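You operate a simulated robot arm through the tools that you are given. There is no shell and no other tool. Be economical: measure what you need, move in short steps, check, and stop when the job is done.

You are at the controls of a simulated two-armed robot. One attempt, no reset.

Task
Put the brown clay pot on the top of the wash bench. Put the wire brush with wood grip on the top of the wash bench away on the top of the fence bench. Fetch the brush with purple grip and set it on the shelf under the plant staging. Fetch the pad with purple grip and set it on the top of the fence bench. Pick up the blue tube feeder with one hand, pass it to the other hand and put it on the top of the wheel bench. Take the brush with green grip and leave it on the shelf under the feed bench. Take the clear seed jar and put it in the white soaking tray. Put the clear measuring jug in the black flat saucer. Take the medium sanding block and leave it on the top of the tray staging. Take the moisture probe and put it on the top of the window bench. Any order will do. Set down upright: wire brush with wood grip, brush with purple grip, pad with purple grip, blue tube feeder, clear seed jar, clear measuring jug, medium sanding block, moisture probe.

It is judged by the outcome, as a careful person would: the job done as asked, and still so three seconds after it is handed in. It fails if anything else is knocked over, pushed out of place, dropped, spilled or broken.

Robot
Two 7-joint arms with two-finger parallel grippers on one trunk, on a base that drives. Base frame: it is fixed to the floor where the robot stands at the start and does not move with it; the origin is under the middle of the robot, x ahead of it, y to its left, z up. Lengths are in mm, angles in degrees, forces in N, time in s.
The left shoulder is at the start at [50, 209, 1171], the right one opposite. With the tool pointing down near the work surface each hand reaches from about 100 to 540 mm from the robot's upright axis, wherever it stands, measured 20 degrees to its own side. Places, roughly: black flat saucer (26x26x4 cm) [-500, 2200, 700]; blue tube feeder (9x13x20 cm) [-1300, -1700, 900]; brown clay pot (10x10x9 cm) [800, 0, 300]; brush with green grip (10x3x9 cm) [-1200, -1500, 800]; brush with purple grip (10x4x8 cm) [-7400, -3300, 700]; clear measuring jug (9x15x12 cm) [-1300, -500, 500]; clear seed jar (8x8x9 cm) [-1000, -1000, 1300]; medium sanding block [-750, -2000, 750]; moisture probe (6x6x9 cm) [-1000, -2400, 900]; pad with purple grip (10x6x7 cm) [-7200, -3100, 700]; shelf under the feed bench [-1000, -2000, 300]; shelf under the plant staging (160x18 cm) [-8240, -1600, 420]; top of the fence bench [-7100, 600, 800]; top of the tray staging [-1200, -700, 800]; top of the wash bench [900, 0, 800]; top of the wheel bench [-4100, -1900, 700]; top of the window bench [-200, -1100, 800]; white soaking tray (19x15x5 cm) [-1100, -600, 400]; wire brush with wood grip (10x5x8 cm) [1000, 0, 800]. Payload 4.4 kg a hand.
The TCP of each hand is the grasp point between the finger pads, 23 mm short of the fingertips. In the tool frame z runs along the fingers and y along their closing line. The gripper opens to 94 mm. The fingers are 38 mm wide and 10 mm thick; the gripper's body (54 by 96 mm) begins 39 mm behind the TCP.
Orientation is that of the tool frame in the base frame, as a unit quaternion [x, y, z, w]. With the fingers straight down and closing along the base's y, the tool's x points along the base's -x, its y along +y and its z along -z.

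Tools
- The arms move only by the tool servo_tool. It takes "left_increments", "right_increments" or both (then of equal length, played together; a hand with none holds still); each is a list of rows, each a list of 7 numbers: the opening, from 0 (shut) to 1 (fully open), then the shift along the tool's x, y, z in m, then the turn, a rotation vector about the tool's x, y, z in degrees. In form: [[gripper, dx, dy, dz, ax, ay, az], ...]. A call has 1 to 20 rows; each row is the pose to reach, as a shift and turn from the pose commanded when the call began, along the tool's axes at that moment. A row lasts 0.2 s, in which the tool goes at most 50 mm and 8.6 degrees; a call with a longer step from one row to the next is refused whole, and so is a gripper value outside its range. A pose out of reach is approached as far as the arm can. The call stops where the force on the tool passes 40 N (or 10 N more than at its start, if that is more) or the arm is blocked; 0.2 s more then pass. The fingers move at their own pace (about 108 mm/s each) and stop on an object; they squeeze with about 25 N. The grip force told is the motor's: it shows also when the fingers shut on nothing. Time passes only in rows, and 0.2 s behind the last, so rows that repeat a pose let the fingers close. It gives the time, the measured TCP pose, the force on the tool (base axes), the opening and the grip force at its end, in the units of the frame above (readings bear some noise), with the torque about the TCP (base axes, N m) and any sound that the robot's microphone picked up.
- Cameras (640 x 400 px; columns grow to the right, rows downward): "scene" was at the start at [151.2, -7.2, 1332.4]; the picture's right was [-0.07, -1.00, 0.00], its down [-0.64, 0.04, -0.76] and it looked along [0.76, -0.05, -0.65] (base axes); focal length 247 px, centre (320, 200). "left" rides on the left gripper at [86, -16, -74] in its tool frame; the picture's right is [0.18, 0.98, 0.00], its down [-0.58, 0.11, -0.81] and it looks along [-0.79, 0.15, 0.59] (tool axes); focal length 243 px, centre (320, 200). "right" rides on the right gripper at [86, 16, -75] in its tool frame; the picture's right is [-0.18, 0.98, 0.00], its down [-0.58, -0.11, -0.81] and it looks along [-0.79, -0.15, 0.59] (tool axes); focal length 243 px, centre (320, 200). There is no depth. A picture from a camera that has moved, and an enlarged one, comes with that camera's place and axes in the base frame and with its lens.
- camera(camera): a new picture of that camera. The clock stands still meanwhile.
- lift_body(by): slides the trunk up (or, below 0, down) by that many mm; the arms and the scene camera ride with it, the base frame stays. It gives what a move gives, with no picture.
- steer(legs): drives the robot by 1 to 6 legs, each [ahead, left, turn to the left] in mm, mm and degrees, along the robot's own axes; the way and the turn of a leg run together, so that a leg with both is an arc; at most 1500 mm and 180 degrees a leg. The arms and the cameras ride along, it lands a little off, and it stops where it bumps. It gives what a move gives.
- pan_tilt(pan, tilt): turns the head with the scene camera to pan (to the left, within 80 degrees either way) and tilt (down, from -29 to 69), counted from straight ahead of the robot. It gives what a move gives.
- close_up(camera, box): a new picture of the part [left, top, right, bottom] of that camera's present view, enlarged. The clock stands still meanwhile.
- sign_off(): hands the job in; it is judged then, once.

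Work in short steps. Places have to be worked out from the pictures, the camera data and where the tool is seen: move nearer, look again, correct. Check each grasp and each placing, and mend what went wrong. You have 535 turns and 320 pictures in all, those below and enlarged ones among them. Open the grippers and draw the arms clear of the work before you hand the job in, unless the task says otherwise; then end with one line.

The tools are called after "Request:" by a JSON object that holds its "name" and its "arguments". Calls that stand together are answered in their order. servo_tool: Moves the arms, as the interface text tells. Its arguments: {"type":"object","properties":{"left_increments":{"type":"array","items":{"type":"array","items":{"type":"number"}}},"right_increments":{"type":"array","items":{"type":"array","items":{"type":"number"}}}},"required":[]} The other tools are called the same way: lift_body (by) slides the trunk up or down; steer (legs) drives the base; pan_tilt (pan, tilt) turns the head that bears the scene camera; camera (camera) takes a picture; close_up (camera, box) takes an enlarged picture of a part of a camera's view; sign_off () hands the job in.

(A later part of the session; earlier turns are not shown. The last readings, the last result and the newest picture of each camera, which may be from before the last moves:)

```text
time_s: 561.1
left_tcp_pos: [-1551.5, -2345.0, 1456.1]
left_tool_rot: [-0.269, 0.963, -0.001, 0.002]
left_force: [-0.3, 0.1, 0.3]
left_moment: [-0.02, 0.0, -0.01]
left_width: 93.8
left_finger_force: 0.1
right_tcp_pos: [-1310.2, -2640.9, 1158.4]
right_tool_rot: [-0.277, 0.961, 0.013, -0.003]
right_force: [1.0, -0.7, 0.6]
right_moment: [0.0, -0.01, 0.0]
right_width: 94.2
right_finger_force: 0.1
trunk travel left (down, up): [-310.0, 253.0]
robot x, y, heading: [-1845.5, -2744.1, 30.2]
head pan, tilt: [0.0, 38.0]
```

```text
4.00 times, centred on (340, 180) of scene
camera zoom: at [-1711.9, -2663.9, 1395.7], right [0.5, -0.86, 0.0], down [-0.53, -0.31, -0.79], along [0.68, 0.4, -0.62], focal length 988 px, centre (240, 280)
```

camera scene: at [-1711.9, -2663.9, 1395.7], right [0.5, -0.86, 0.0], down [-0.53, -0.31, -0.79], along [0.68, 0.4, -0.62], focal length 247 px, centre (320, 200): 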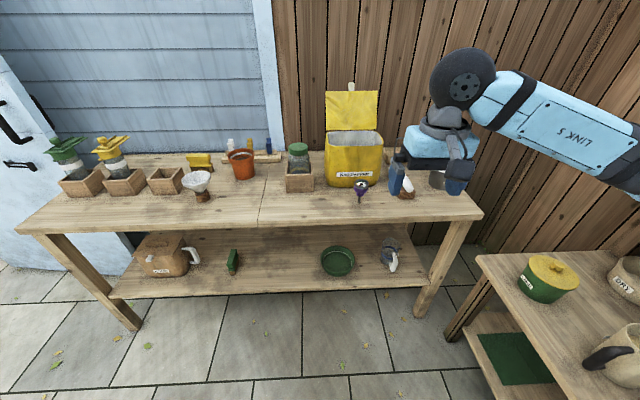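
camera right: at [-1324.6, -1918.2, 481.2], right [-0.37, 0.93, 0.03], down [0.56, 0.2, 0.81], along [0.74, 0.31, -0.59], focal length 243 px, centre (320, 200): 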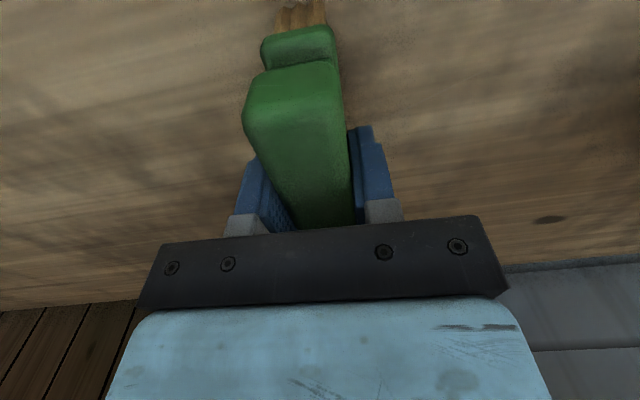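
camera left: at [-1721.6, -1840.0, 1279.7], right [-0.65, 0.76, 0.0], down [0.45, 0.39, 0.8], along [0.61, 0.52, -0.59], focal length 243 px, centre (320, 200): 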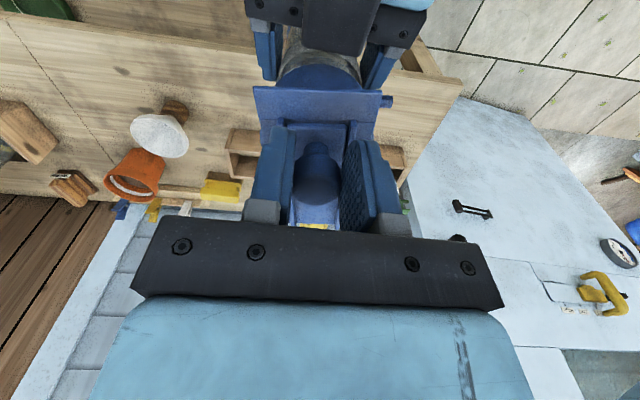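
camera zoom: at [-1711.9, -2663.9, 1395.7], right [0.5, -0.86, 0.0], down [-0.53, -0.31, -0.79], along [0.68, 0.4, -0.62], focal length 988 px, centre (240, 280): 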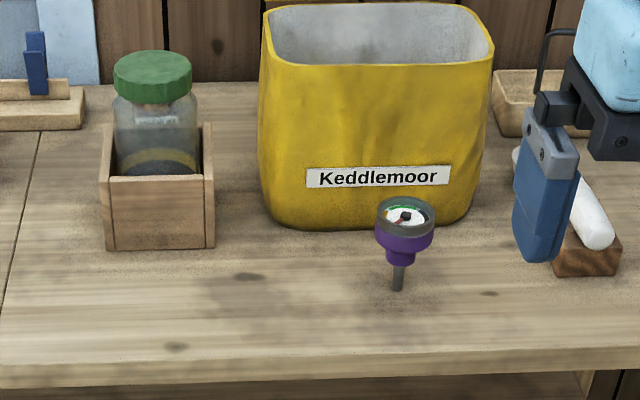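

The probe stands vertically: dial Ø≈58, top ≈885. I drive 300 ahead and bring the right hand above it.

Request:
{"name": "steer", "arguments": {"legs": [[300, 0, 0]]}}

Request:
{"name": "servo_tool", "arguments": {"right_increments": [[1, -0.03, 0.012, 0.03, 0, 0, 0], [1, -0.06, 0.024, 0.06, 0, 0, 0], [1, -0.091, 0.034, 0.09, 0, 0, 0], [1, -0.091, 0.034, 0.13, 0, 0, 0], [1, -0.091, 0.034, 0.17, 0, 0, 0]]}}

Request:
{"name": "camera", "arguments": {"camera": "right"}}

Request:
{"name": "close_up", "arguments": {"camera": "scene", "box": [260, 130, 480, 290]}}

```text
time_s: 563.1
left_tcp_pos: [-1293.1, -2190.8, 1456.3]
left_tool_rot: [-0.271, 0.963, -0.001, 0.001]
left_force: [-0.1, -0.3, 0.6]
left_moment: [0.0, 0.0, -0.01]
left_width: 94.1
left_finger_force: 0.1
right_tcp_pos: [-1051.2, -2485.9, 1158.3]
right_tool_rot: [-0.279, 0.96, 0.013, -0.002]
right_force: [-0.8, 0.2, 0.0]
right_moment: [0.02, 0.02, -0.02]
right_width: 94.0
right_finger_force: 0.0
trunk travel left (down, up): [-310.0, 253.0]
robot x, y, heading: [-1582.5, -2586.9, 30.6]
head pan, tilt: [0.0, 38.0]
```

```text
time_s: 564.4
left_tcp_pos: [-1291.4, -2189.3, 1455.8]
left_tool_rot: [-0.271, 0.963, -0.001, 0.001]
left_force: [0.4, 0.7, -0.1]
left_moment: [0.04, 0.0, 0.02]
left_width: 94.1
left_finger_force: 0.1
right_tcp_pos: [-993.2, -2402.5, 990.6]
right_tool_rot: [-0.279, 0.96, 0.014, -0.003]
right_force: [-0.5, 0.2, -0.3]
right_moment: [0.01, 0.02, 0.01]
right_width: 93.9
right_finger_force: 0.1
trunk travel left (down, up): [-310.0, 253.0]
robot x, y, heading: [-1585.0, -2590.2, 30.6]
head pan, tilt: [0.0, 38.0]
```

```text
125 pictures are left
camera right: at [-1073.9, -2437.2, 1064.9], right [-0.37, 0.93, 0.03], down [0.56, 0.2, 0.8], along [0.74, 0.31, -0.59], focal length 243 px, centre (320, 200)
```

right: 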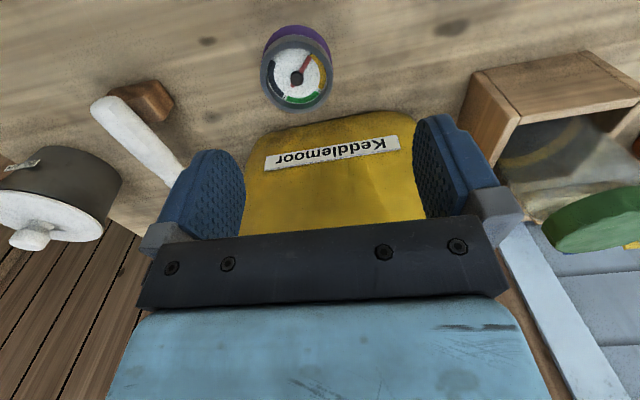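

```text
2.50 times, centred on (370, 210) of scene
camera zoom: at [-1451.4, -2510.0, 1395.6], right [0.51, -0.86, 0.0], down [-0.53, -0.31, -0.79], along [0.68, 0.4, -0.62], focal length 618 px, centre (195, 175)
```

zoom: 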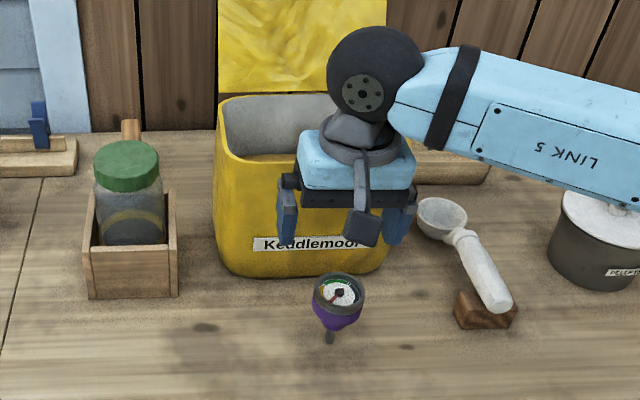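

Dial at [-987, -2416]. I correct 14 mm right and go down to z≈908, then check.

Request:
{"name": "servo_tool", "arguments": {"right_increments": [[1, 0.002, -0.014, 0.02, 0, 0, 0], [1, 0.002, -0.014, 0.055, 0, 0, 0], [1, 0.002, -0.014, 0.082, 0, 0, 0]]}}

Request:
{"name": "camera", "arguments": {"camera": "right"}}

Request:
{"name": "close_up", "arguments": {"camera": "scene", "box": [320, 170, 460, 290]}}

```text
time_s: 565.1
left_tcp_pos: [-1292.7, -2190.1, 1455.6]
left_tool_rot: [-0.271, 0.962, -0.001, 0.002]
left_force: [0.7, 0.3, -0.2]
left_moment: [-0.02, -0.02, 0.06]
left_width: 93.8
left_finger_force: 0.1
right_tcp_pos: [-989.7, -2411.6, 908.3]
right_tool_rot: [-0.279, 0.96, 0.013, -0.002]
right_force: [0.0, 0.3, -0.5]
right_moment: [0.0, 0.0, 0.0]
right_width: 94.0
right_finger_force: 0.0
trunk travel left (down, up): [-310.0, 253.0]
robot x, y, heading: [-1580.0, -2589.0, 30.5]
head pan, tilt: [0.0, 38.0]
```

```text
123 pictures are left
camera right: at [-1069.5, -2446.1, 982.4], right [-0.37, 0.93, 0.03], down [0.56, 0.2, 0.8], along [0.74, 0.31, -0.59], focal length 243 px, centre (320, 200)
```

right: 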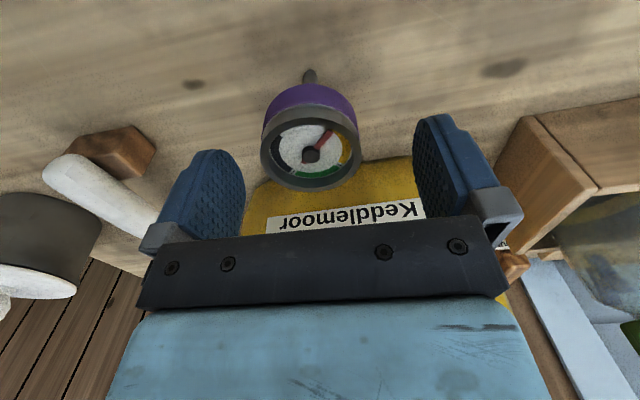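

```text
3.33 times, centred on (390, 230) of scene
camera zoom: at [-1451.8, -2510.4, 1395.7], right [0.51, -0.86, 0.0], down [-0.53, -0.31, -0.79], along [0.68, 0.4, -0.62], focal length 824 px, centre (87, 100)
```

zoom: 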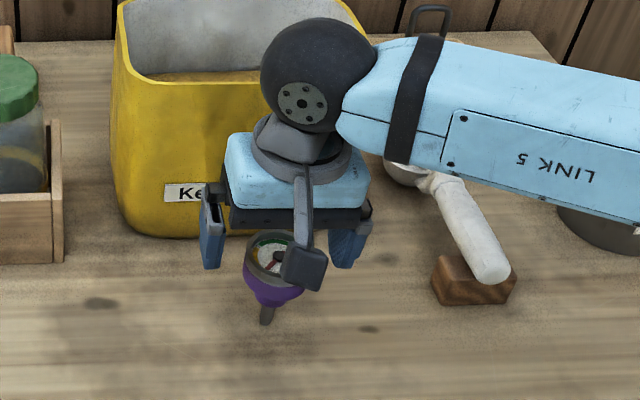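

Centred within 5 mm. I descend to z≈870 around the dial and close.

Request:
{"name": "servo_tool", "arguments": {"right_increments": [[1, -0.003, -0.005, 0.02, 0, 0, 0], [1, -0.003, -0.005, 0.038, 0, 0, 0], [0.6, -0.003, -0.005, 0.038, 0, 0, 0], [0.2, -0.003, -0.005, 0.038, 0, 0, 0], [0, -0.003, -0.005, 0.038, 0, 0, 0], [0, -0.003, -0.005, 0.038, 0, 0, 0]]}}

Request:
{"name": "camera", "arguments": {"camera": "right"}}

```text
time_s: 566.5
left_tcp_pos: [-1292.4, -2190.1, 1454.6]
left_tool_rot: [-0.271, 0.963, -0.002, 0.002]
left_force: [-0.1, -0.5, 0.3]
left_moment: [0.0, -0.01, -0.02]
left_width: 93.7
left_finger_force: 0.0
right_tcp_pos: [-983.1, -2414.3, 868.0]
right_tool_rot: [-0.279, 0.96, 0.013, -0.003]
right_force: [-0.2, -0.2, -0.3]
right_moment: [0.0, 0.02, 0.0]
right_width: 53.4
right_finger_force: 25.0
trunk travel left (down, up): [-310.0, 253.0]
robot x, y, heading: [-1586.7, -2589.2, 30.7]
head pan, tilt: [0.0, 38.0]
```

```text
121 pictures are left
camera right: at [-1064.7, -2448.0, 942.5], right [-0.37, 0.93, 0.03], down [0.56, 0.2, 0.8], along [0.74, 0.31, -0.59], focal length 243 px, centre (320, 200)
```

right: 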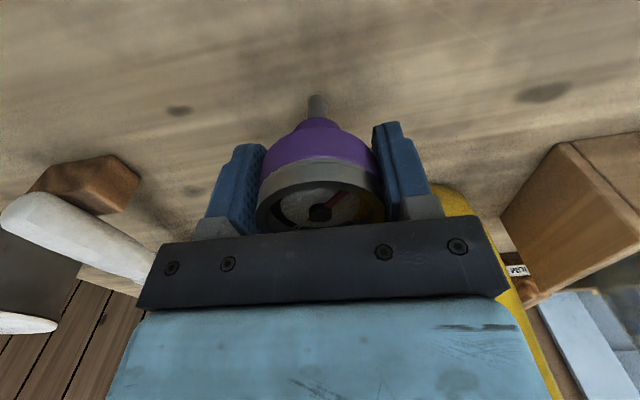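

Gripped (53 mm). Lift straight up.

Request:
{"name": "servo_tool", "arguments": {"right_increments": [[0, 0, 0, -0.02, 0, 0, 0], [0, 0, 0, -0.05, 0, 0, 0], [0, 0, 0, -0.09, 0, 0, 0], [0, 0, 0, -0.13, 0, 0, 0], [0, 0, 0, -0.17, 0, 0, 0], [0, 0, 0, -0.21, 0, 0, 0], [0, 0, 0, -0.25, 0, 0, 0]]}}

Request:
{"name": "close_up", "arguments": {"camera": "scene", "box": [260, 80, 500, 280]}}

```text
time_s: 568.1
left_tcp_pos: [-1293.7, -2190.0, 1456.1]
left_tool_rot: [-0.272, 0.962, -0.001, 0.003]
left_force: [-0.5, 0.4, 0.8]
left_moment: [-0.02, -0.03, -0.01]
left_width: 94.0
left_finger_force: 0.0
right_tcp_pos: [-982.3, -2421.7, 1119.3]
right_tool_rot: [-0.279, 0.96, 0.013, -0.002]
right_force: [-0.3, -0.3, -0.1]
right_moment: [-0.02, -0.02, 0.0]
right_width: 53.2
right_finger_force: 25.0
trunk travel left (down, up): [-310.0, 253.0]
robot x, y, heading: [-1587.1, -2588.7, 30.6]
head pan, tilt: [0.0, 38.0]
```

```text
2.00 times, centred on (380, 180) of scene
camera zoom: at [-1452.7, -2510.1, 1395.7], right [0.51, -0.86, 0.0], down [-0.53, -0.31, -0.79], along [0.68, 0.4, -0.62], focal length 494 px, centre (200, 240)
```

zoom: 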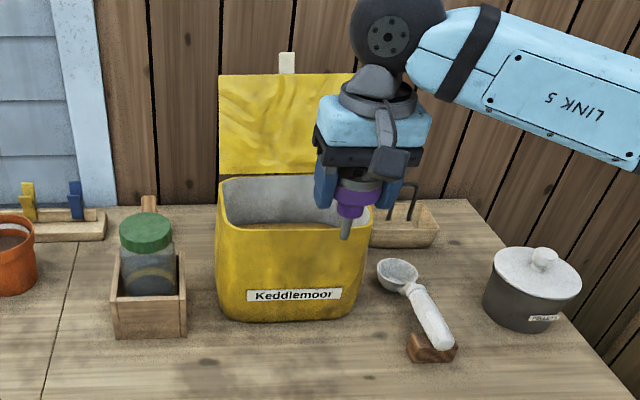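

Probe held. Next the block with the left hand: I drive 150 ahead and bring the left hand over [-858, -2031].

Request:
{"name": "steer", "arguments": {"legs": [[150, 0, 0]]}}

Request:
{"name": "servo_tool", "arguments": {"left_increments": [[1, -0.033, -0.01, 0.03, 0, 0, 0], [1, -0.066, -0.02, 0.06, 0, 0, 0], [1, -0.1, -0.03, 0.09, 0, 0, 0], [1, -0.133, -0.04, 0.12, 0, 0, 0], [1, -0.167, -0.05, 0.15, 0, 0, 0], [1, -0.2, -0.06, 0.18, 0, 0, 0], [1, -0.23, -0.07, 0.21, 0, 0, 0], [1, -0.265, -0.08, 0.24, 0, 0, 0], [1, -0.285, -0.089, 0.28, 0, 0, 0], [1, -0.285, -0.089, 0.32, 0, 0, 0]]}}

Request:
{"name": "camera", "arguments": {"camera": "left"}}

Request:
{"name": "camera", "arguments": {"camera": "scene"}}

```text
time_s: 569.5
left_tcp_pos: [-1164.2, -2115.4, 1456.8]
left_tool_rot: [-0.271, 0.963, -0.001, 0.002]
left_force: [-1.0, -0.2, 0.2]
left_moment: [0.01, 0.01, 0.0]
left_width: 93.8
left_finger_force: 0.0
right_tcp_pos: [-852.2, -2345.7, 1119.2]
right_tool_rot: [-0.277, 0.961, 0.013, -0.002]
right_force: [-0.5, -0.8, -0.3]
right_moment: [-0.01, 0.02, -0.01]
right_width: 53.4
right_finger_force: 25.5
trunk travel left (down, up): [-310.0, 253.0]
robot x, y, heading: [-1457.0, -2509.7, 30.4]
head pan, tilt: [0.0, 38.0]
```

```text
time_s: 571.7
left_tcp_pos: [-871.2, -2042.8, 1134.9]
left_tool_rot: [-0.271, 0.963, -0.001, 0.001]
left_force: [0.4, 1.0, -0.5]
left_moment: [-0.03, 0.02, -0.01]
left_width: 94.1
left_finger_force: 0.1
right_tcp_pos: [-853.2, -2345.7, 1116.7]
right_tool_rot: [-0.279, 0.96, 0.013, -0.003]
right_force: [-0.6, 1.2, -0.7]
right_moment: [-0.01, -0.02, -0.01]
right_width: 53.2
right_finger_force: 25.1
trunk travel left (down, up): [-310.0, 253.0]
robot x, y, heading: [-1452.9, -2511.2, 30.6]
head pan, tilt: [0.0, 38.0]
```

```text
119 pictures are left
camera left: at [-936.9, -2099.6, 1207.7], right [-0.67, 0.74, 0.0], down [0.44, 0.4, 0.81], along [0.6, 0.54, -0.59], focal length 243 px, centre (320, 200)
```

left: 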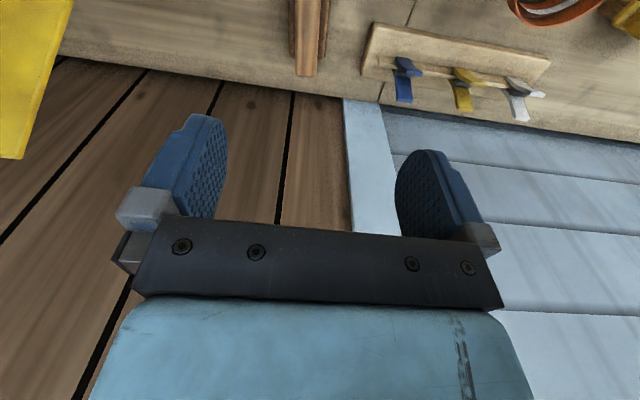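

```text
118 pictures are left
camera scene: at [-1322.6, -2433.3, 1395.7], right [0.51, -0.86, 0.0], down [-0.53, -0.31, -0.79], along [0.68, 0.4, -0.62], focal length 247 px, centre (320, 200)
```

scene: 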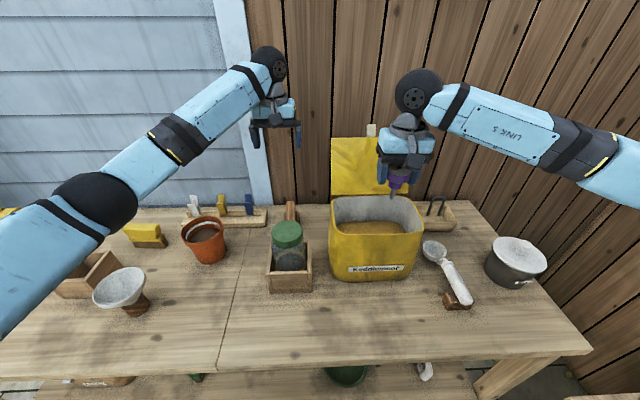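

The block's handle runs fore-aft, so no yaw is needed. I move the hand back 90 mm to see the whole block.

Request:
{"name": "servo_tool", "arguments": {"left_increments": [[1, 0.045, 0, 0, 0, 0, 0], [1, 0.09, 0, 0.02, 0, 0, 0]]}}

Request:
{"name": "camera", "arguments": {"camera": "left"}}

Request:
{"name": "close_up", "arguments": {"camera": "scene", "box": [240, 180, 340, 300]}}

```text
time_s: 572.3
left_tcp_pos: [-951.6, -2089.2, 1116.8]
left_tool_rot: [-0.271, 0.963, -0.001, 0.001]
left_force: [-0.8, -0.2, -0.6]
left_moment: [-0.02, 0.01, 0.01]
left_width: 94.0
left_finger_force: 0.0
right_tcp_pos: [-853.3, -2346.2, 1118.6]
right_tool_rot: [-0.278, 0.96, 0.013, -0.001]
right_force: [-0.7, -0.5, -0.6]
right_moment: [0.01, 0.03, 0.04]
right_width: 52.9
right_finger_force: 24.8
trunk travel left (down, up): [-310.0, 253.0]
robot x, y, heading: [-1452.4, -2507.9, 30.7]
head pan, tilt: [0.0, 38.0]
```

```text
117 pictures are left
camera left: at [-1017.0, -2147.1, 1189.6], right [-0.67, 0.74, 0.0], down [0.44, 0.4, 0.81], along [0.6, 0.54, -0.59], focal length 243 px, centre (320, 200)
```

left: 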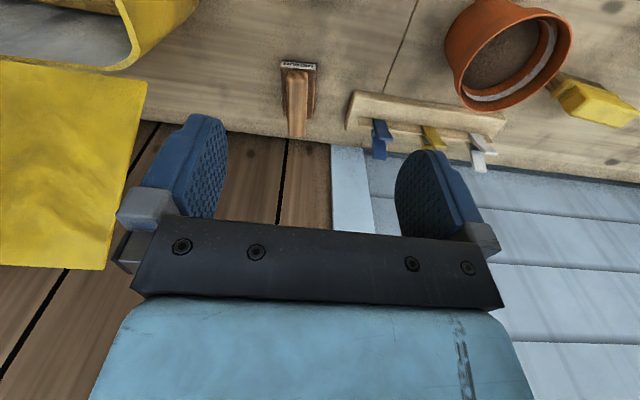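

```text
3.33 times, centred on (290, 240) of scene
camera zoom: at [-1323.3, -2434.0, 1395.7], right [0.51, -0.86, 0.0], down [-0.53, -0.31, -0.79], along [0.68, 0.4, -0.62], focal length 824 px, centre (420, 67)
```

zoom: 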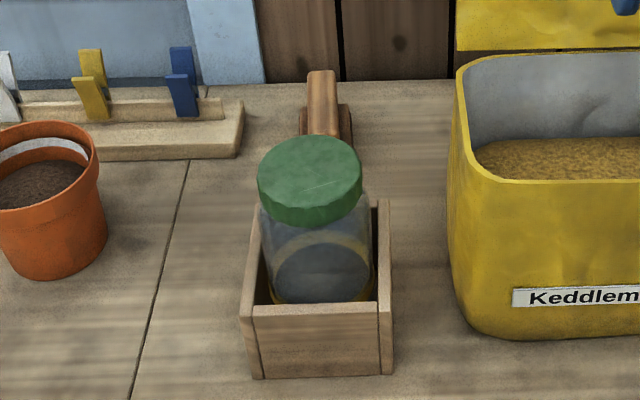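

Block handle centre ≈[-835, -2031], aligned with the hand. I move over it and down to z≈950.

Request:
{"name": "servo_tool", "arguments": {"left_increments": [[1, -0.04, -0.003, 0.01, 0, 0, 0], [1, -0.08, -0.006, 0.025, 0, 0, 0], [1, -0.115, -0.009, 0.055, 0, 0, 0], [1, -0.13, -0.011, 0.095, 0, 0, -2], [1, -0.13, -0.011, 0.135, 0, 0, -2], [1, -0.13, -0.011, 0.165, 0, 0, -2]]}}

Request:
{"name": "camera", "arguments": {"camera": "left"}}

Request:
{"name": "close_up", "arguments": {"camera": "scene", "box": [220, 120, 360, 300]}}

```text
time_s: 573.7
left_tcp_pos: [-830.6, -2033.1, 950.6]
left_tool_rot: [-0.288, 0.958, -0.001, 0.002]
left_force: [0.1, 0.1, -0.1]
left_moment: [-0.01, 0.0, 0.02]
left_width: 94.0
left_finger_force: 0.1
right_tcp_pos: [-851.7, -2346.2, 1118.5]
right_tool_rot: [-0.278, 0.96, 0.012, -0.003]
right_force: [0.6, -0.1, 0.0]
right_moment: [-0.01, 0.02, 0.0]
right_width: 53.2
right_finger_force: 25.3
trunk travel left (down, up): [-310.0, 253.0]
robot x, y, heading: [-1456.8, -2511.9, 30.4]
head pan, tilt: [0.0, 38.0]
```

```text
115 pictures are left
camera left: at [-894.3, -2093.2, 1024.0], right [-0.69, 0.72, 0.0], down [0.42, 0.41, 0.81], along [0.58, 0.56, -0.59], focal length 243 px, centre (320, 200)
```

left: 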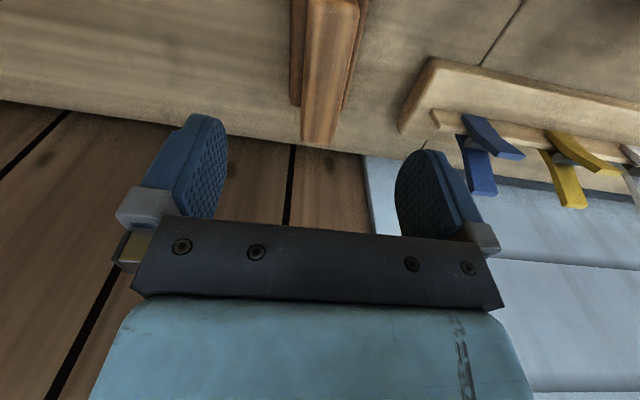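

```text
2.22 times, centred on (290, 210) of scene
camera zoom: at [-1322.4, -2434.1, 1395.6], right [0.51, -0.86, 0.0], down [-0.53, -0.31, -0.79], along [0.68, 0.4, -0.62], focal length 549 px, centre (387, 178)
```

zoom: 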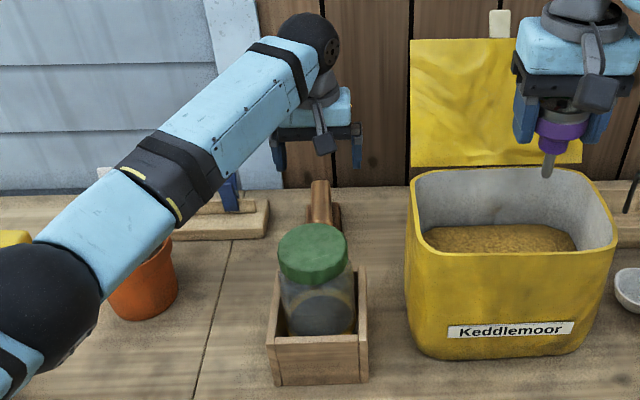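

Aligned within 5 mm. I descend to z≈885 and look again.

Request:
{"name": "servo_tool", "arguments": {"left_increments": [[1, -0.001, 0.005, 0.03, 0, 0, 0], [1, -0.001, 0.005, 0.065, 0, 0, 0]]}}

Request:
{"name": "camera", "arguments": {"camera": "left"}}

Request:
{"name": "close_up", "arguments": {"camera": "scene", "box": [240, 160, 360, 260]}}

```text
time_s: 574.3
left_tcp_pos: [-832.7, -2027.9, 887.9]
left_tool_rot: [-0.287, 0.958, -0.001, 0.001]
left_force: [0.0, -0.8, -0.1]
left_moment: [-0.01, -0.01, 0.0]
left_width: 94.0
left_finger_force: 0.0
right_tcp_pos: [-853.3, -2346.8, 1119.0]
right_tool_rot: [-0.278, 0.96, 0.012, -0.003]
right_force: [-1.1, 0.0, 0.3]
right_moment: [-0.01, 0.02, -0.01]
right_width: 52.9
right_finger_force: 24.5
trunk travel left (down, up): [-310.0, 253.0]
robot x, y, heading: [-1453.7, -2510.8, 30.5]
head pan, tilt: [0.0, 38.0]
```

```text
113 pictures are left
camera left: at [-896.4, -2087.4, 959.4], right [-0.69, 0.72, 0.0], down [0.42, 0.41, 0.81], along [0.58, 0.56, -0.59], focal length 243 px, centre (320, 200)
```

left: 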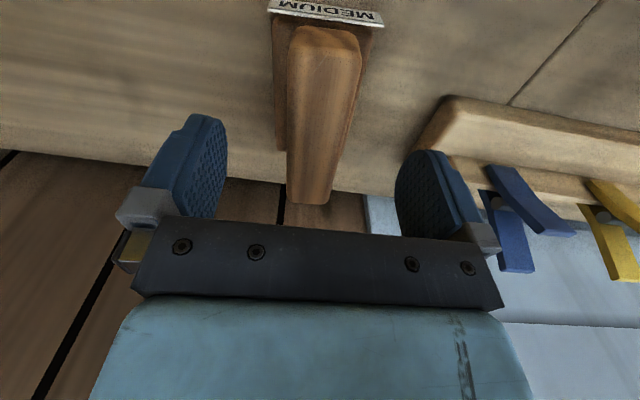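

```text
4.00 times, centred on (300, 210) of scene
camera zoom: at [-1322.5, -2434.2, 1395.7], right [0.51, -0.86, 0.0], down [-0.53, -0.31, -0.79], along [0.68, 0.4, -0.62], focal length 988 px, centre (400, 160)
```

zoom: 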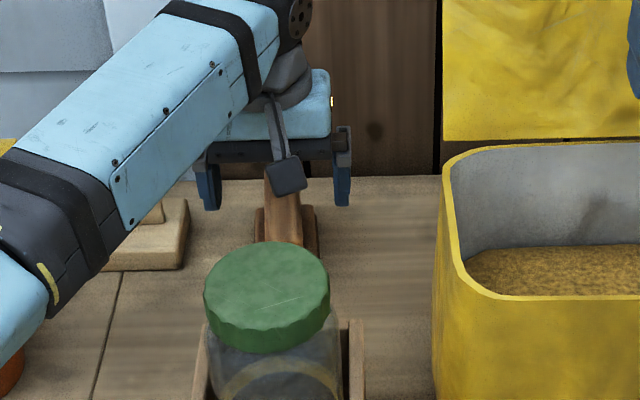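

The label reads MEDIUM. Handle top ≈853; I descend to z≈850 and close.

Request:
{"name": "servo_tool", "arguments": {"left_increments": [[1, 0, -0.003, 0.02, 0, 0, 0], [1, 0, -0.003, 0.037, 0, 0, 0], [0.5, 0, -0.003, 0.037, 0, 0, 0], [0, 0, -0.003, 0.037, 0, 0, 0], [0, 0, -0.003, 0.037, 0, 0, 0]]}}

Request:
{"name": "camera", "arguments": {"camera": "left"}}

```text
time_s: 575.5
left_tcp_pos: [-831.8, -2028.1, 849.4]
left_tool_rot: [-0.287, 0.958, -0.002, 0.001]
left_force: [0.0, -0.2, 0.7]
left_moment: [0.07, -0.07, -0.04]
left_width: 29.8
left_finger_force: 25.1
right_tcp_pos: [-852.7, -2345.1, 1118.1]
right_tool_rot: [-0.278, 0.96, 0.013, -0.002]
right_force: [0.3, 0.5, -0.3]
right_moment: [0.01, -0.02, -0.01]
right_width: 53.1
right_finger_force: 25.5
trunk travel left (down, up): [-310.0, 253.0]
robot x, y, heading: [-1455.4, -2508.4, 30.6]
head pan, tilt: [0.0, 38.0]
```

```text
111 pictures are left
camera left: at [-894.9, -2089.0, 922.5], right [-0.69, 0.72, 0.0], down [0.42, 0.41, 0.81], along [0.58, 0.56, -0.59], focal length 243 px, centre (320, 200)
```

left: 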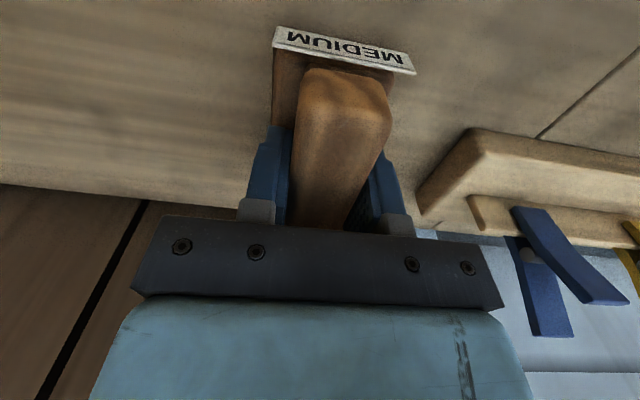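

Gripped. I lift it 250 mm above the jar, then back off 450.

Request:
{"name": "servo_tool", "arguments": {"left_increments": [[0, 0, 0, -0.03, 0, 0, 0], [0, 0, 0, -0.07, 0, 0, 0], [0, 0, 0, -0.115, 0, 0, 0], [0, 0, 0, -0.16, 0, 0, 0], [0, 0, 0, -0.205, 0, 0, 0], [0, 0, 0, -0.25, 0, 0, 0]]}}

Request:
{"name": "steer", "arguments": {"legs": [[-550, 0, 0]]}}

Request:
{"name": "camera", "arguments": {"camera": "scene"}}

```text
time_s: 576.9
left_tcp_pos: [-835.1, -2027.7, 1102.1]
left_tool_rot: [-0.288, 0.958, -0.001, 0.002]
left_force: [-0.9, 0.7, -1.2]
left_moment: [-0.02, -0.03, 0.02]
left_width: 29.9
left_finger_force: 25.2
right_tcp_pos: [-853.5, -2345.4, 1119.3]
right_tool_rot: [-0.279, 0.96, 0.013, -0.003]
right_force: [0.6, -0.2, -0.9]
right_moment: [0.03, 0.0, 0.03]
right_width: 53.0
right_finger_force: 25.1
trunk travel left (down, up): [-310.0, 253.0]
robot x, y, heading: [-1456.7, -2509.5, 30.5]
head pan, tilt: [0.0, 38.0]
```

```text
time_s: 580.1
left_tcp_pos: [-1305.0, -2307.0, 1102.7]
left_tool_rot: [-0.287, 0.958, -0.002, 0.002]
left_force: [0.3, 0.2, -1.1]
left_moment: [0.02, 0.02, 0.0]
left_width: 29.8
left_finger_force: 24.8
right_tcp_pos: [-1324.9, -2625.3, 1118.6]
right_tool_rot: [-0.278, 0.96, 0.013, -0.002]
right_force: [1.1, -0.5, -0.8]
right_moment: [0.04, -0.02, 0.01]
right_width: 52.9
right_finger_force: 24.5
trunk travel left (down, up): [-310.0, 253.0]
robot x, y, heading: [-1928.8, -2788.8, 30.8]
head pan, tilt: [0.0, 38.0]
```

```text
110 pictures are left
camera scene: at [-1795.7, -2712.8, 1395.6], right [0.51, -0.86, 0.0], down [-0.53, -0.31, -0.79], along [0.68, 0.4, -0.62], focal length 247 px, centre (320, 200)
```

scene: 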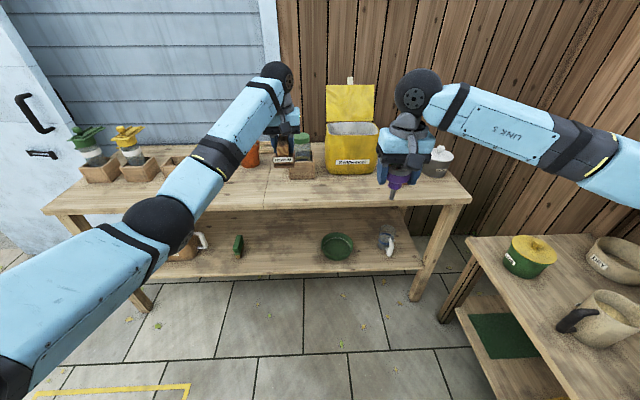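

Both items held. I strafe left to the door line (l≈1160), stretching the right arm for the doorway.

Request:
{"name": "steer", "arguments": {"legs": [[0, 1300, -0.3], [0, 1295, 0]]}}

Request:
{"name": "servo_tool", "arguments": {"right_increments": [[0, -0.04, 0.012, 0.01, 0, 0, 0], [0, -0.08, 0.025, 0.01, 0, 0, 0], [0, -0.12, 0.04, 0.01, 0, 0, 0], [0, -0.16, 0.055, 0.01, 0, 0, 0], [0, -0.18, 0.06, 0.01, 0, 0, 0]]}}

Request:
{"name": "pan_tilt", "arguments": {"pan": 0, "tilt": 30}}

Request:
{"name": "camera", "arguments": {"camera": "scene"}}

```text
time_s: 603.0
left_tcp_pos: [-2579.1, -48.8, 1102.0]
left_tool_rot: [-0.277, 0.961, -0.002, 0.002]
left_force: [0.3, 0.7, -1.6]
left_moment: [-0.03, 0.01, 0.01]
left_width: 30.0
left_finger_force: 25.0
right_tcp_pos: [-2606.5, -364.7, 1117.8]
right_tool_rot: [-0.268, 0.963, 0.013, -0.003]
right_force: [0.8, -0.3, 0.1]
right_moment: [0.0, 0.01, 0.03]
right_width: 52.7
right_finger_force: 25.3
trunk travel left (down, up): [-310.0, 253.0]
robot x, y, heading: [-3215.1, -520.8, 29.4]
head pan, tilt: [0.0, 38.0]
```

```text
time_s: 604.2
left_tcp_pos: [-2580.6, -48.8, 1101.6]
left_tool_rot: [-0.277, 0.961, -0.001, 0.001]
left_force: [-1.0, 0.6, -0.2]
left_moment: [0.01, 0.02, 0.01]
left_width: 29.7
left_finger_force: 24.9
right_tcp_pos: [-2483.6, -221.9, 1108.8]
right_tool_rot: [-0.268, 0.963, 0.013, -0.003]
right_force: [-0.3, 0.0, 0.0]
right_moment: [-0.01, 0.0, 0.0]
right_width: 52.9
right_finger_force: 24.4
trunk travel left (down, up): [-310.0, 253.0]
robot x, y, heading: [-3210.7, -517.9, 29.3]
head pan, tilt: [0.0, 38.0]
```

```text
time_s: 604.9
left_tcp_pos: [-2579.1, -49.2, 1101.9]
left_tool_rot: [-0.277, 0.961, -0.001, 0.001]
left_force: [-1.0, -0.7, -0.6]
left_moment: [-0.01, -0.01, 0.02]
left_width: 29.9
left_finger_force: 25.2
right_tcp_pos: [-2482.5, -221.4, 1110.3]
right_tool_rot: [-0.269, 0.963, 0.013, -0.002]
right_force: [0.3, 0.1, -0.1]
right_moment: [-0.02, -0.02, -0.04]
right_width: 53.2
right_finger_force: 24.8
trunk travel left (down, up): [-310.0, 253.0]
robot x, y, heading: [-3211.2, -519.0, 29.3]
head pan, tilt: [0.0, 30.0]
```

```text
109 pictures are left
camera scene: at [-3074.9, -441.1, 1407.9], right [0.49, -0.87, 0.0], down [-0.44, -0.24, -0.87], along [0.76, 0.42, -0.5], focal length 247 px, centre (320, 200)
```

scene: 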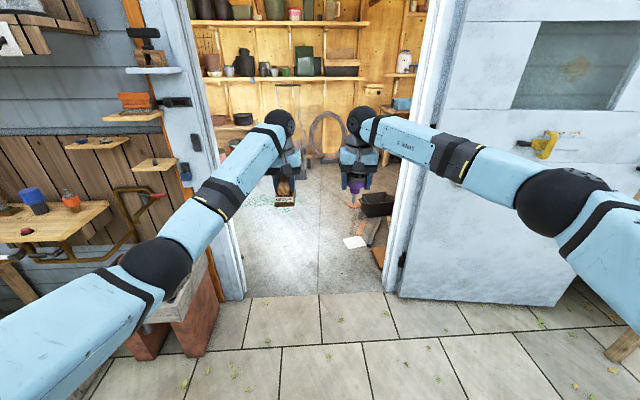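

Well centred on the door. I trim +1° and drive 1300 in.

Request:
{"name": "steer", "arguments": {"legs": [[0, 0, 1], [1300, 0, 0]]}}

Request:
{"name": "camera", "arguments": {"camera": "scene"}}

```text
time_s: 611.8
left_tcp_pos: [-1461.7, 623.9, 1101.1]
left_tool_rot: [-0.287, 0.958, -0.001, 0.001]
left_force: [0.0, -0.3, -1.6]
left_moment: [-0.03, 0.01, 0.0]
left_width: 29.9
left_finger_force: 25.0
right_tcp_pos: [-1362.1, 450.8, 1109.5]
right_tool_rot: [-0.278, 0.961, 0.013, -0.003]
right_force: [0.4, -0.9, 0.3]
right_moment: [0.02, -0.01, 0.03]
right_width: 53.0
right_finger_force: 24.9
trunk travel left (down, up): [-310.0, 253.0]
robot x, y, heading: [-2085.4, 141.6, 30.4]
head pan, tilt: [0.0, 30.0]
```

```text
108 pictures are left
camera scene: at [-1949.8, 221.4, 1408.0], right [0.51, -0.86, 0.0], down [-0.43, -0.25, -0.87], along [0.75, 0.44, -0.5], focal length 247 px, centre (320, 200)
```

scene: 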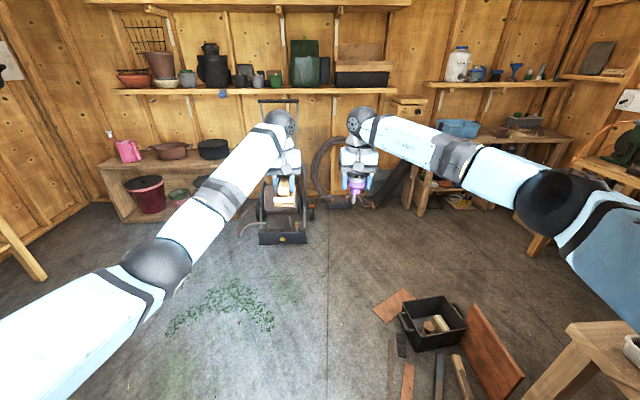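

Inside. The wood pile lies to my right (l≈150–790). I drive 1180 further, retract the arms, and turn around to face the staging wall.

Request:
{"name": "steer", "arguments": {"legs": [[1180, 0, 0]]}}

Request:
{"name": "servo_tool", "arguments": {"right_increments": [[0, 0.04, -0.015, 0, 0, 0, 0], [0, 0.08, -0.03, 0, 0, 0, 0], [0, 0.12, -0.045, 0, 0, 0, 0], [0, 0.16, -0.06, 0, 0, 0, 0], [0, 0.2, -0.075, 0, 0, 0, 0], [0, 0.24, -0.09, 0, 0, 0, 0], [0, 0.28, -0.1, 0, 0, 0, 0], [0, 0.32, -0.11, 0, 0, 0, 0]], "left_increments": [[0, 0.04, 0.015, 0, 0, 0, 0], [0, 0.08, 0.03, 0, 0, 0, 0], [0, 0.12, 0.045, 0, 0, 0, 0], [0, 0.16, 0.06, 0, 0, 0, 0], [0, 0.2, 0.075, 0, 0, 0, 0], [0, 0.24, 0.09, 0, 0, 0, 0], [0, 0.28, 0.1, 0, 0, 0, 0], [0, 0.32, 0.11, 0, 0, 0, 0]]}}

Request:
{"name": "steer", "arguments": {"legs": [[0, 0, -90], [0, 0, -90]]}}

Request:
{"name": "pan_tilt", "arguments": {"pan": 40, "tilt": 38}}

Request:
{"name": "camera", "arguments": {"camera": "scene"}}

```text
time_s: 617.8
left_tcp_pos: [-427.2, 1196.0, 1101.9]
left_tool_rot: [-0.276, 0.961, -0.001, 0.001]
left_force: [0.7, 0.6, -1.0]
left_moment: [0.0, -0.01, -0.01]
left_width: 30.1
left_finger_force: 25.3
right_tcp_pos: [-329.7, 1021.3, 1109.0]
right_tool_rot: [-0.267, 0.964, 0.013, -0.001]
right_force: [0.7, 0.0, -0.6]
right_moment: [-0.01, -0.01, -0.02]
right_width: 52.8
right_finger_force: 25.5
trunk travel left (down, up): [-310.0, 253.0]
robot x, y, heading: [-1059.1, 729.4, 29.0]
head pan, tilt: [0.0, 30.0]
```

```text
time_s: 619.6
left_tcp_pos: [-756.5, 1118.7, 1102.8]
left_tool_rot: [-0.276, 0.961, -0.001, 0.002]
left_force: [-0.9, -0.2, -1.2]
left_moment: [0.02, 0.02, -0.01]
left_width: 29.9
left_finger_force: 25.2
right_tcp_pos: [-550.6, 759.7, 1107.3]
right_tool_rot: [-0.266, 0.964, 0.013, 0.0]
right_force: [-0.3, -0.2, -0.4]
right_moment: [0.01, -0.01, 0.0]
right_width: 52.9
right_finger_force: 24.8
trunk travel left (down, up): [-310.0, 253.0]
robot x, y, heading: [-1062.8, 728.6, 29.2]
head pan, tilt: [0.0, 30.0]
```

```text
time_s: 627.6
left_tcp_pos: [-1362.4, 335.5, 1102.4]
left_tool_rot: [0.96, 0.279, -0.001, -0.001]
left_force: [0.2, -0.4, -1.3]
left_moment: [-0.03, 0.0, 0.01]
left_width: 29.7
left_finger_force: 25.1
right_tcp_pos: [-1571.1, 692.9, 1106.5]
right_tool_rot: [0.963, 0.271, 0.003, 0.014]
right_force: [0.1, -0.5, -0.9]
right_moment: [0.03, -0.02, -0.01]
right_width: 52.9
right_finger_force: 25.4
trunk travel left (down, up): [-310.0, 253.0]
robot x, y, heading: [-1059.8, 731.8, -150.1]
head pan, tilt: [0.0, 30.0]
```

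```text
time_s: 628.7
left_tcp_pos: [-1363.3, 336.2, 1102.6]
left_tool_rot: [0.96, 0.279, 0.0, -0.001]
left_force: [0.4, -0.3, -1.8]
left_moment: [-0.02, 0.01, 0.01]
left_width: 29.6
left_finger_force: 24.7
right_tcp_pos: [-1571.4, 690.7, 1105.9]
right_tool_rot: [0.963, 0.27, 0.001, 0.013]
right_force: [0.6, -0.2, -0.8]
right_moment: [-0.04, 0.01, 0.0]
right_width: 53.0
right_finger_force: 25.4
trunk travel left (down, up): [-310.0, 253.0]
robot x, y, heading: [-1064.2, 726.4, -150.1]
head pan, tilt: [40.0, 38.0]
```

```text
107 pictures are left
camera scene: at [-1150.1, 613.3, 1395.7], right [-0.94, 0.35, 0.0], down [0.22, 0.58, -0.79], along [-0.28, -0.74, -0.62], focal length 247 px, centre (320, 200)
```

scene: 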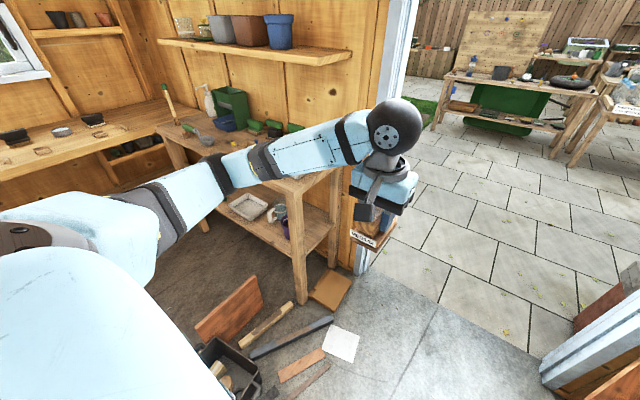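

The pile spans l≈240–870; I must go around it. I back up 330, then strafe left in two legs to l≈−150.

Request:
{"name": "steer", "arguments": {"legs": [[-330, 0, 0], [-60, 240, 0], [0, 1080, 0]]}}

Request:
{"name": "pan_tilt", "arguments": {"pan": 0, "tilt": 35}}

Request:
{"name": "camera", "arguments": {"camera": "scene"}}

```text
time_s: 642.5
left_tcp_pos: [-374.2, -613.4, 1101.4]
left_tool_rot: [0.96, 0.28, -0.001, -0.001]
left_force: [0.7, -0.8, -0.9]
left_moment: [0.0, 0.01, 0.01]
left_width: 29.7
left_finger_force: 25.0
right_tcp_pos: [-583.6, -257.9, 1106.2]
right_tool_rot: [0.963, 0.27, 0.001, 0.013]
right_force: [0.9, 0.6, -0.3]
right_moment: [0.02, 0.03, 0.0]
right_width: 53.0
right_finger_force: 24.7
trunk travel left (down, up): [-310.0, 253.0]
robot x, y, heading: [-73.5, -219.9, -150.4]
head pan, tilt: [40.0, 38.0]
```

```text
time_s: 643.6
left_tcp_pos: [-373.5, -614.3, 1101.2]
left_tool_rot: [0.96, 0.279, -0.001, -0.001]
left_force: [0.8, -0.4, -1.5]
left_moment: [0.03, -0.02, 0.0]
left_width: 29.7
left_finger_force: 24.9
right_tcp_pos: [-582.1, -257.4, 1106.0]
right_tool_rot: [0.963, 0.271, 0.003, 0.012]
right_force: [-0.3, 0.2, 0.0]
right_moment: [-0.02, -0.02, -0.03]
right_width: 52.6
right_finger_force: 25.5
trunk travel left (down, up): [-310.0, 253.0]
robot x, y, heading: [-72.4, -219.9, -150.4]
head pan, tilt: [0.0, 35.0]
```

```text
106 pictures are left
camera scene: at [-207.9, -298.8, 1400.2], right [-0.49, 0.87, 0.0], down [0.5, 0.28, -0.82], along [-0.71, -0.41, -0.57], focal length 247 px, centre (320, 200)
```

scene: 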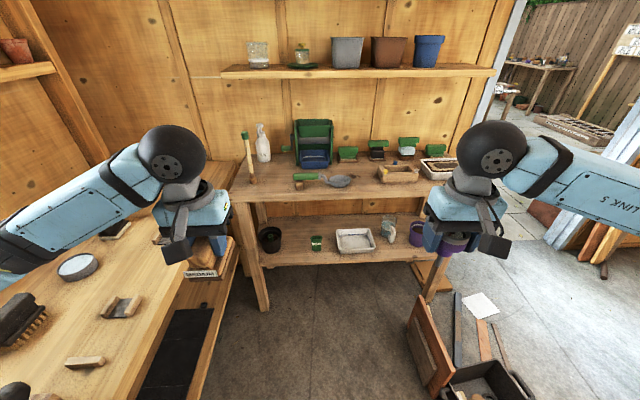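

Great view of the tray staging, shelf, soaking tray, jug, and window bench. Zoom to find a free spot on the staging top.

Request:
{"name": "close_up", "arguments": {"camera": "scene", "box": [220, 110, 460, 260]}}

Request:
{"name": "close_up", "arguments": {"camera": "scene", "box": [200, 20, 460, 130]}}

```text
2.67 times, centred on (340, 185) of scene
camera zoom: at [-207.9, -298.8, 1400.2], right [-0.49, 0.87, 0.0], down [0.5, 0.28, -0.82], along [-0.71, -0.41, -0.57], focal length 659 px, centre (267, 240)
```

zoom: 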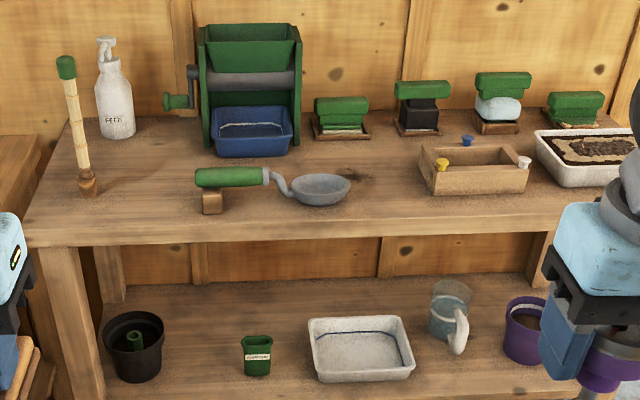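

```text
2.46 times, centred on (330, 75) of scene
camera zoom: at [-207.9, -298.8, 1400.2], right [-0.49, 0.87, 0.0], down [0.5, 0.28, -0.82], along [-0.71, -0.41, -0.57], focal length 608 px, centre (295, 508)
```

zoom: 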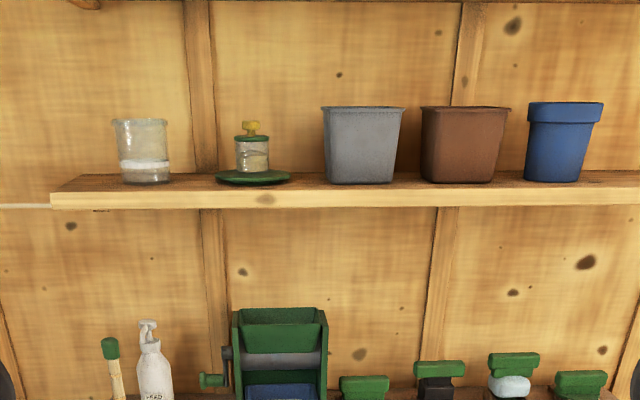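

The seed jar is the open glass at the shelf's left end (≈[-995, -1008, 1320]); soaking tray and jug on the lower shelf. The staging top is free between the axe and the trowel (≈[-971, -987]). I drive 500 ahead and bring the block there with the left hand.

Request:
{"name": "steer", "arguments": {"legs": [[500, 0, 0]]}}

Request:
{"name": "servo_tool", "arguments": {"left_increments": [[0, -0.03, 0, 0.035, 0, 0, 0], [0, -0.06, 0, 0.07, 0, 0, 0], [0, -0.09, 0, 0.105, 0, 0, 0], [0, -0.12, 0, 0.14, 0, 0, 0]]}}

Request:
{"name": "camera", "arguments": {"camera": "scene"}}

Request:
{"name": "camera", "arguments": {"camera": "left"}}

```text
time_s: 646.5
left_tcp_pos: [-804.8, -865.7, 1101.8]
left_tool_rot: [0.959, 0.284, -0.001, -0.002]
left_force: [-1.0, -0.6, -1.0]
left_moment: [-0.01, -0.02, -0.03]
left_width: 29.8
left_finger_force: 24.4
right_tcp_pos: [-1018.1, -512.0, 1106.8]
right_tool_rot: [0.961, 0.275, 0.002, 0.013]
right_force: [0.2, 0.6, -0.5]
right_moment: [0.02, 0.0, 0.05]
right_width: 52.9
right_finger_force: 25.2
trunk travel left (down, up): [-310.0, 253.0]
robot x, y, heading: [-506.3, -468.7, -149.6]
head pan, tilt: [0.0, 35.0]
```

```text
time_s: 647.5
left_tcp_pos: [-906.1, -932.5, 961.4]
left_tool_rot: [0.959, 0.284, -0.002, -0.001]
left_force: [-0.2, 0.3, -1.4]
left_moment: [0.04, -0.04, 0.01]
left_width: 29.8
left_finger_force: 24.9
right_tcp_pos: [-1018.6, -512.5, 1104.8]
right_tool_rot: [0.961, 0.275, 0.003, 0.012]
right_force: [-0.3, 0.1, -0.6]
right_moment: [0.0, -0.02, -0.01]
right_width: 52.8
right_finger_force: 25.1
trunk travel left (down, up): [-310.0, 253.0]
robot x, y, heading: [-506.2, -469.7, -149.9]
head pan, tilt: [0.0, 35.0]
```

```text
103 pictures are left
camera scene: at [-643.4, -550.3, 1400.1], right [-0.5, 0.86, 0.0], down [0.5, 0.29, -0.82], along [-0.71, -0.41, -0.57], focal length 247 px, centre (320, 200)
```

scene: 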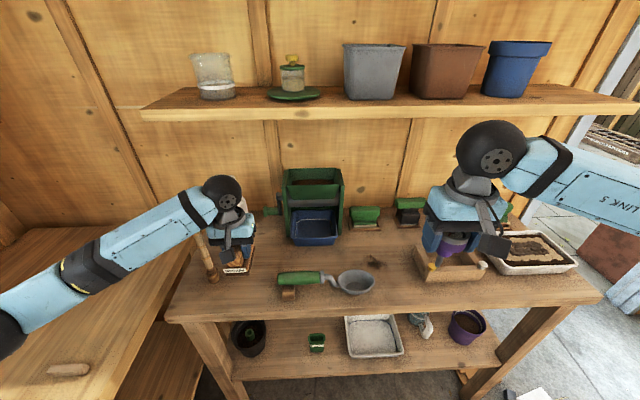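

```text
102 pictures are left
camera left: at [-842.6, -871.5, 1033.4], right [0.69, -0.72, 0.0], down [-0.43, -0.41, 0.81], along [-0.59, -0.56, -0.59], focal length 243 px, centre (320, 200)
```

left: 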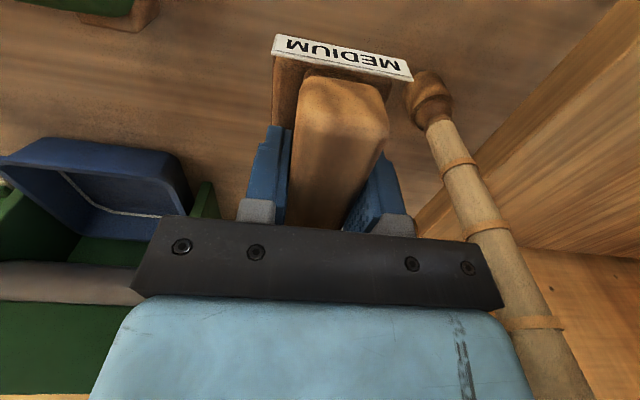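

The bamboo-handled tool and the trowel leave enough room. I go 60 mm deeper and lower until contact.

Request:
{"name": "servo_tool", "arguments": {"left_increments": [[0, -0.03, 0, 0, 0, 0, 0], [0, -0.06, 0, 0.01, 0, 0, 0], [0, -0.06, 0, 0.05, 0, 0, 0], [0, -0.06, 0, 0.09, 0, 0, 0], [0, -0.06, 0, 0.1, 0, 0, 0], [0, -0.06, 0, 0.107, 0, 0, 0], [0, -0.06, 0, 0.114, 0, 0, 0], [0, -0.06, 0, 0.121, 0, 0, 0], [0, -0.06, 0, 0.128, 0, 0, 0], [0, -0.06, 0, 0.135, 0, 0, 0]]}}

Request:
{"name": "close_up", "arguments": {"camera": "scene", "box": [140, 150, 400, 320]}}

```text
time_s: 648.5
left_tcp_pos: [-959.0, -964.4, 896.7]
left_tool_rot: [0.959, 0.284, -0.005, -0.003]
left_force: [3.0, 0.9, 8.7]
left_moment: [0.08, -0.61, 0.08]
left_width: 29.7
left_finger_force: 24.9
right_tcp_pos: [-1018.4, -513.8, 1105.2]
right_tool_rot: [0.961, 0.276, 0.002, 0.012]
right_force: [0.0, -0.1, -1.2]
right_moment: [0.01, 0.0, -0.02]
right_width: 52.7
right_finger_force: 25.2
trunk travel left (down, up): [-310.0, 253.0]
robot x, y, heading: [-509.8, -470.7, -150.0]
head pan, tilt: [0.0, 35.0]
stopped in row 4 (left hand): the force on the tool passed its limit at 75 N (the readings are from after the stop); the commanded pose is now the measured one
```

```text
2.35 times, centred on (270, 235) of scene
camera zoom: at [-641.9, -549.3, 1400.3], right [-0.5, 0.86, 0.0], down [0.5, 0.29, -0.82], along [-0.71, -0.41, -0.57], focal length 581 px, centre (438, 118)
```

zoom: 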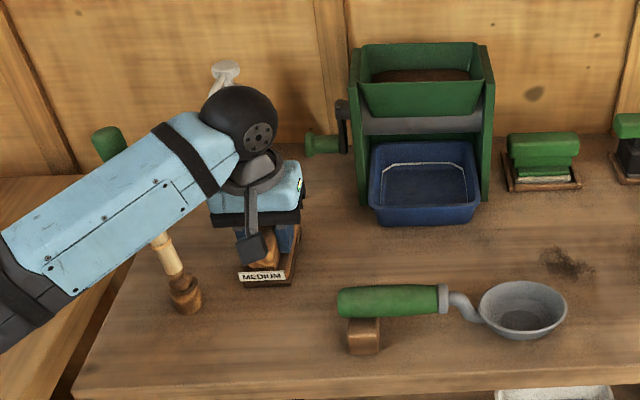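

The staging top is apparently at z≈850, so the block is down on it. I release and rise.

Request:
{"name": "servo_tool", "arguments": {"left_increments": [[0.3, 0, 0, 0, 0, 0, 0], [0.5, 0, 0, 0, 0, 0, 0], [0.6, 0, 0, -0.02, 0, 0, 0], [0.6, 0, 0, -0.05, 0, 0, 0], [0.6, 0, 0, -0.09, 0, 0, 0], [0.6, 0, 0, -0.13, 0, 0, 0]]}}

Request:
{"name": "close_up", "arguments": {"camera": "scene", "box": [140, 150, 400, 320]}}

```text
time_s: 649.9
left_tcp_pos: [-956.4, -965.3, 1024.7]
left_tool_rot: [0.959, 0.284, -0.005, -0.003]
left_force: [-0.2, -0.6, 0.4]
left_moment: [-0.03, 0.01, -0.03]
left_width: 56.3
left_finger_force: 0.1
right_tcp_pos: [-1018.6, -511.3, 1105.2]
right_tool_rot: [0.961, 0.276, 0.002, 0.013]
right_force: [-0.4, -0.7, 0.8]
right_moment: [0.01, 0.01, 0.03]
right_width: 52.6
right_finger_force: 25.6
trunk travel left (down, up): [-310.0, 253.0]
robot x, y, heading: [-509.9, -466.2, -149.7]
head pan, tilt: [0.0, 35.0]
```

```text
2.35 times, centred on (270, 235) of scene
camera zoom: at [-642.0, -549.4, 1400.2], right [-0.5, 0.86, 0.0], down [0.5, 0.29, -0.82], along [-0.71, -0.41, -0.57], focal length 581 px, centre (438, 118)
```

zoom: 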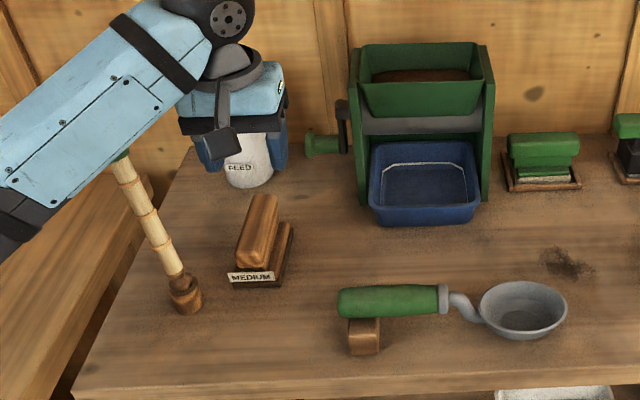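

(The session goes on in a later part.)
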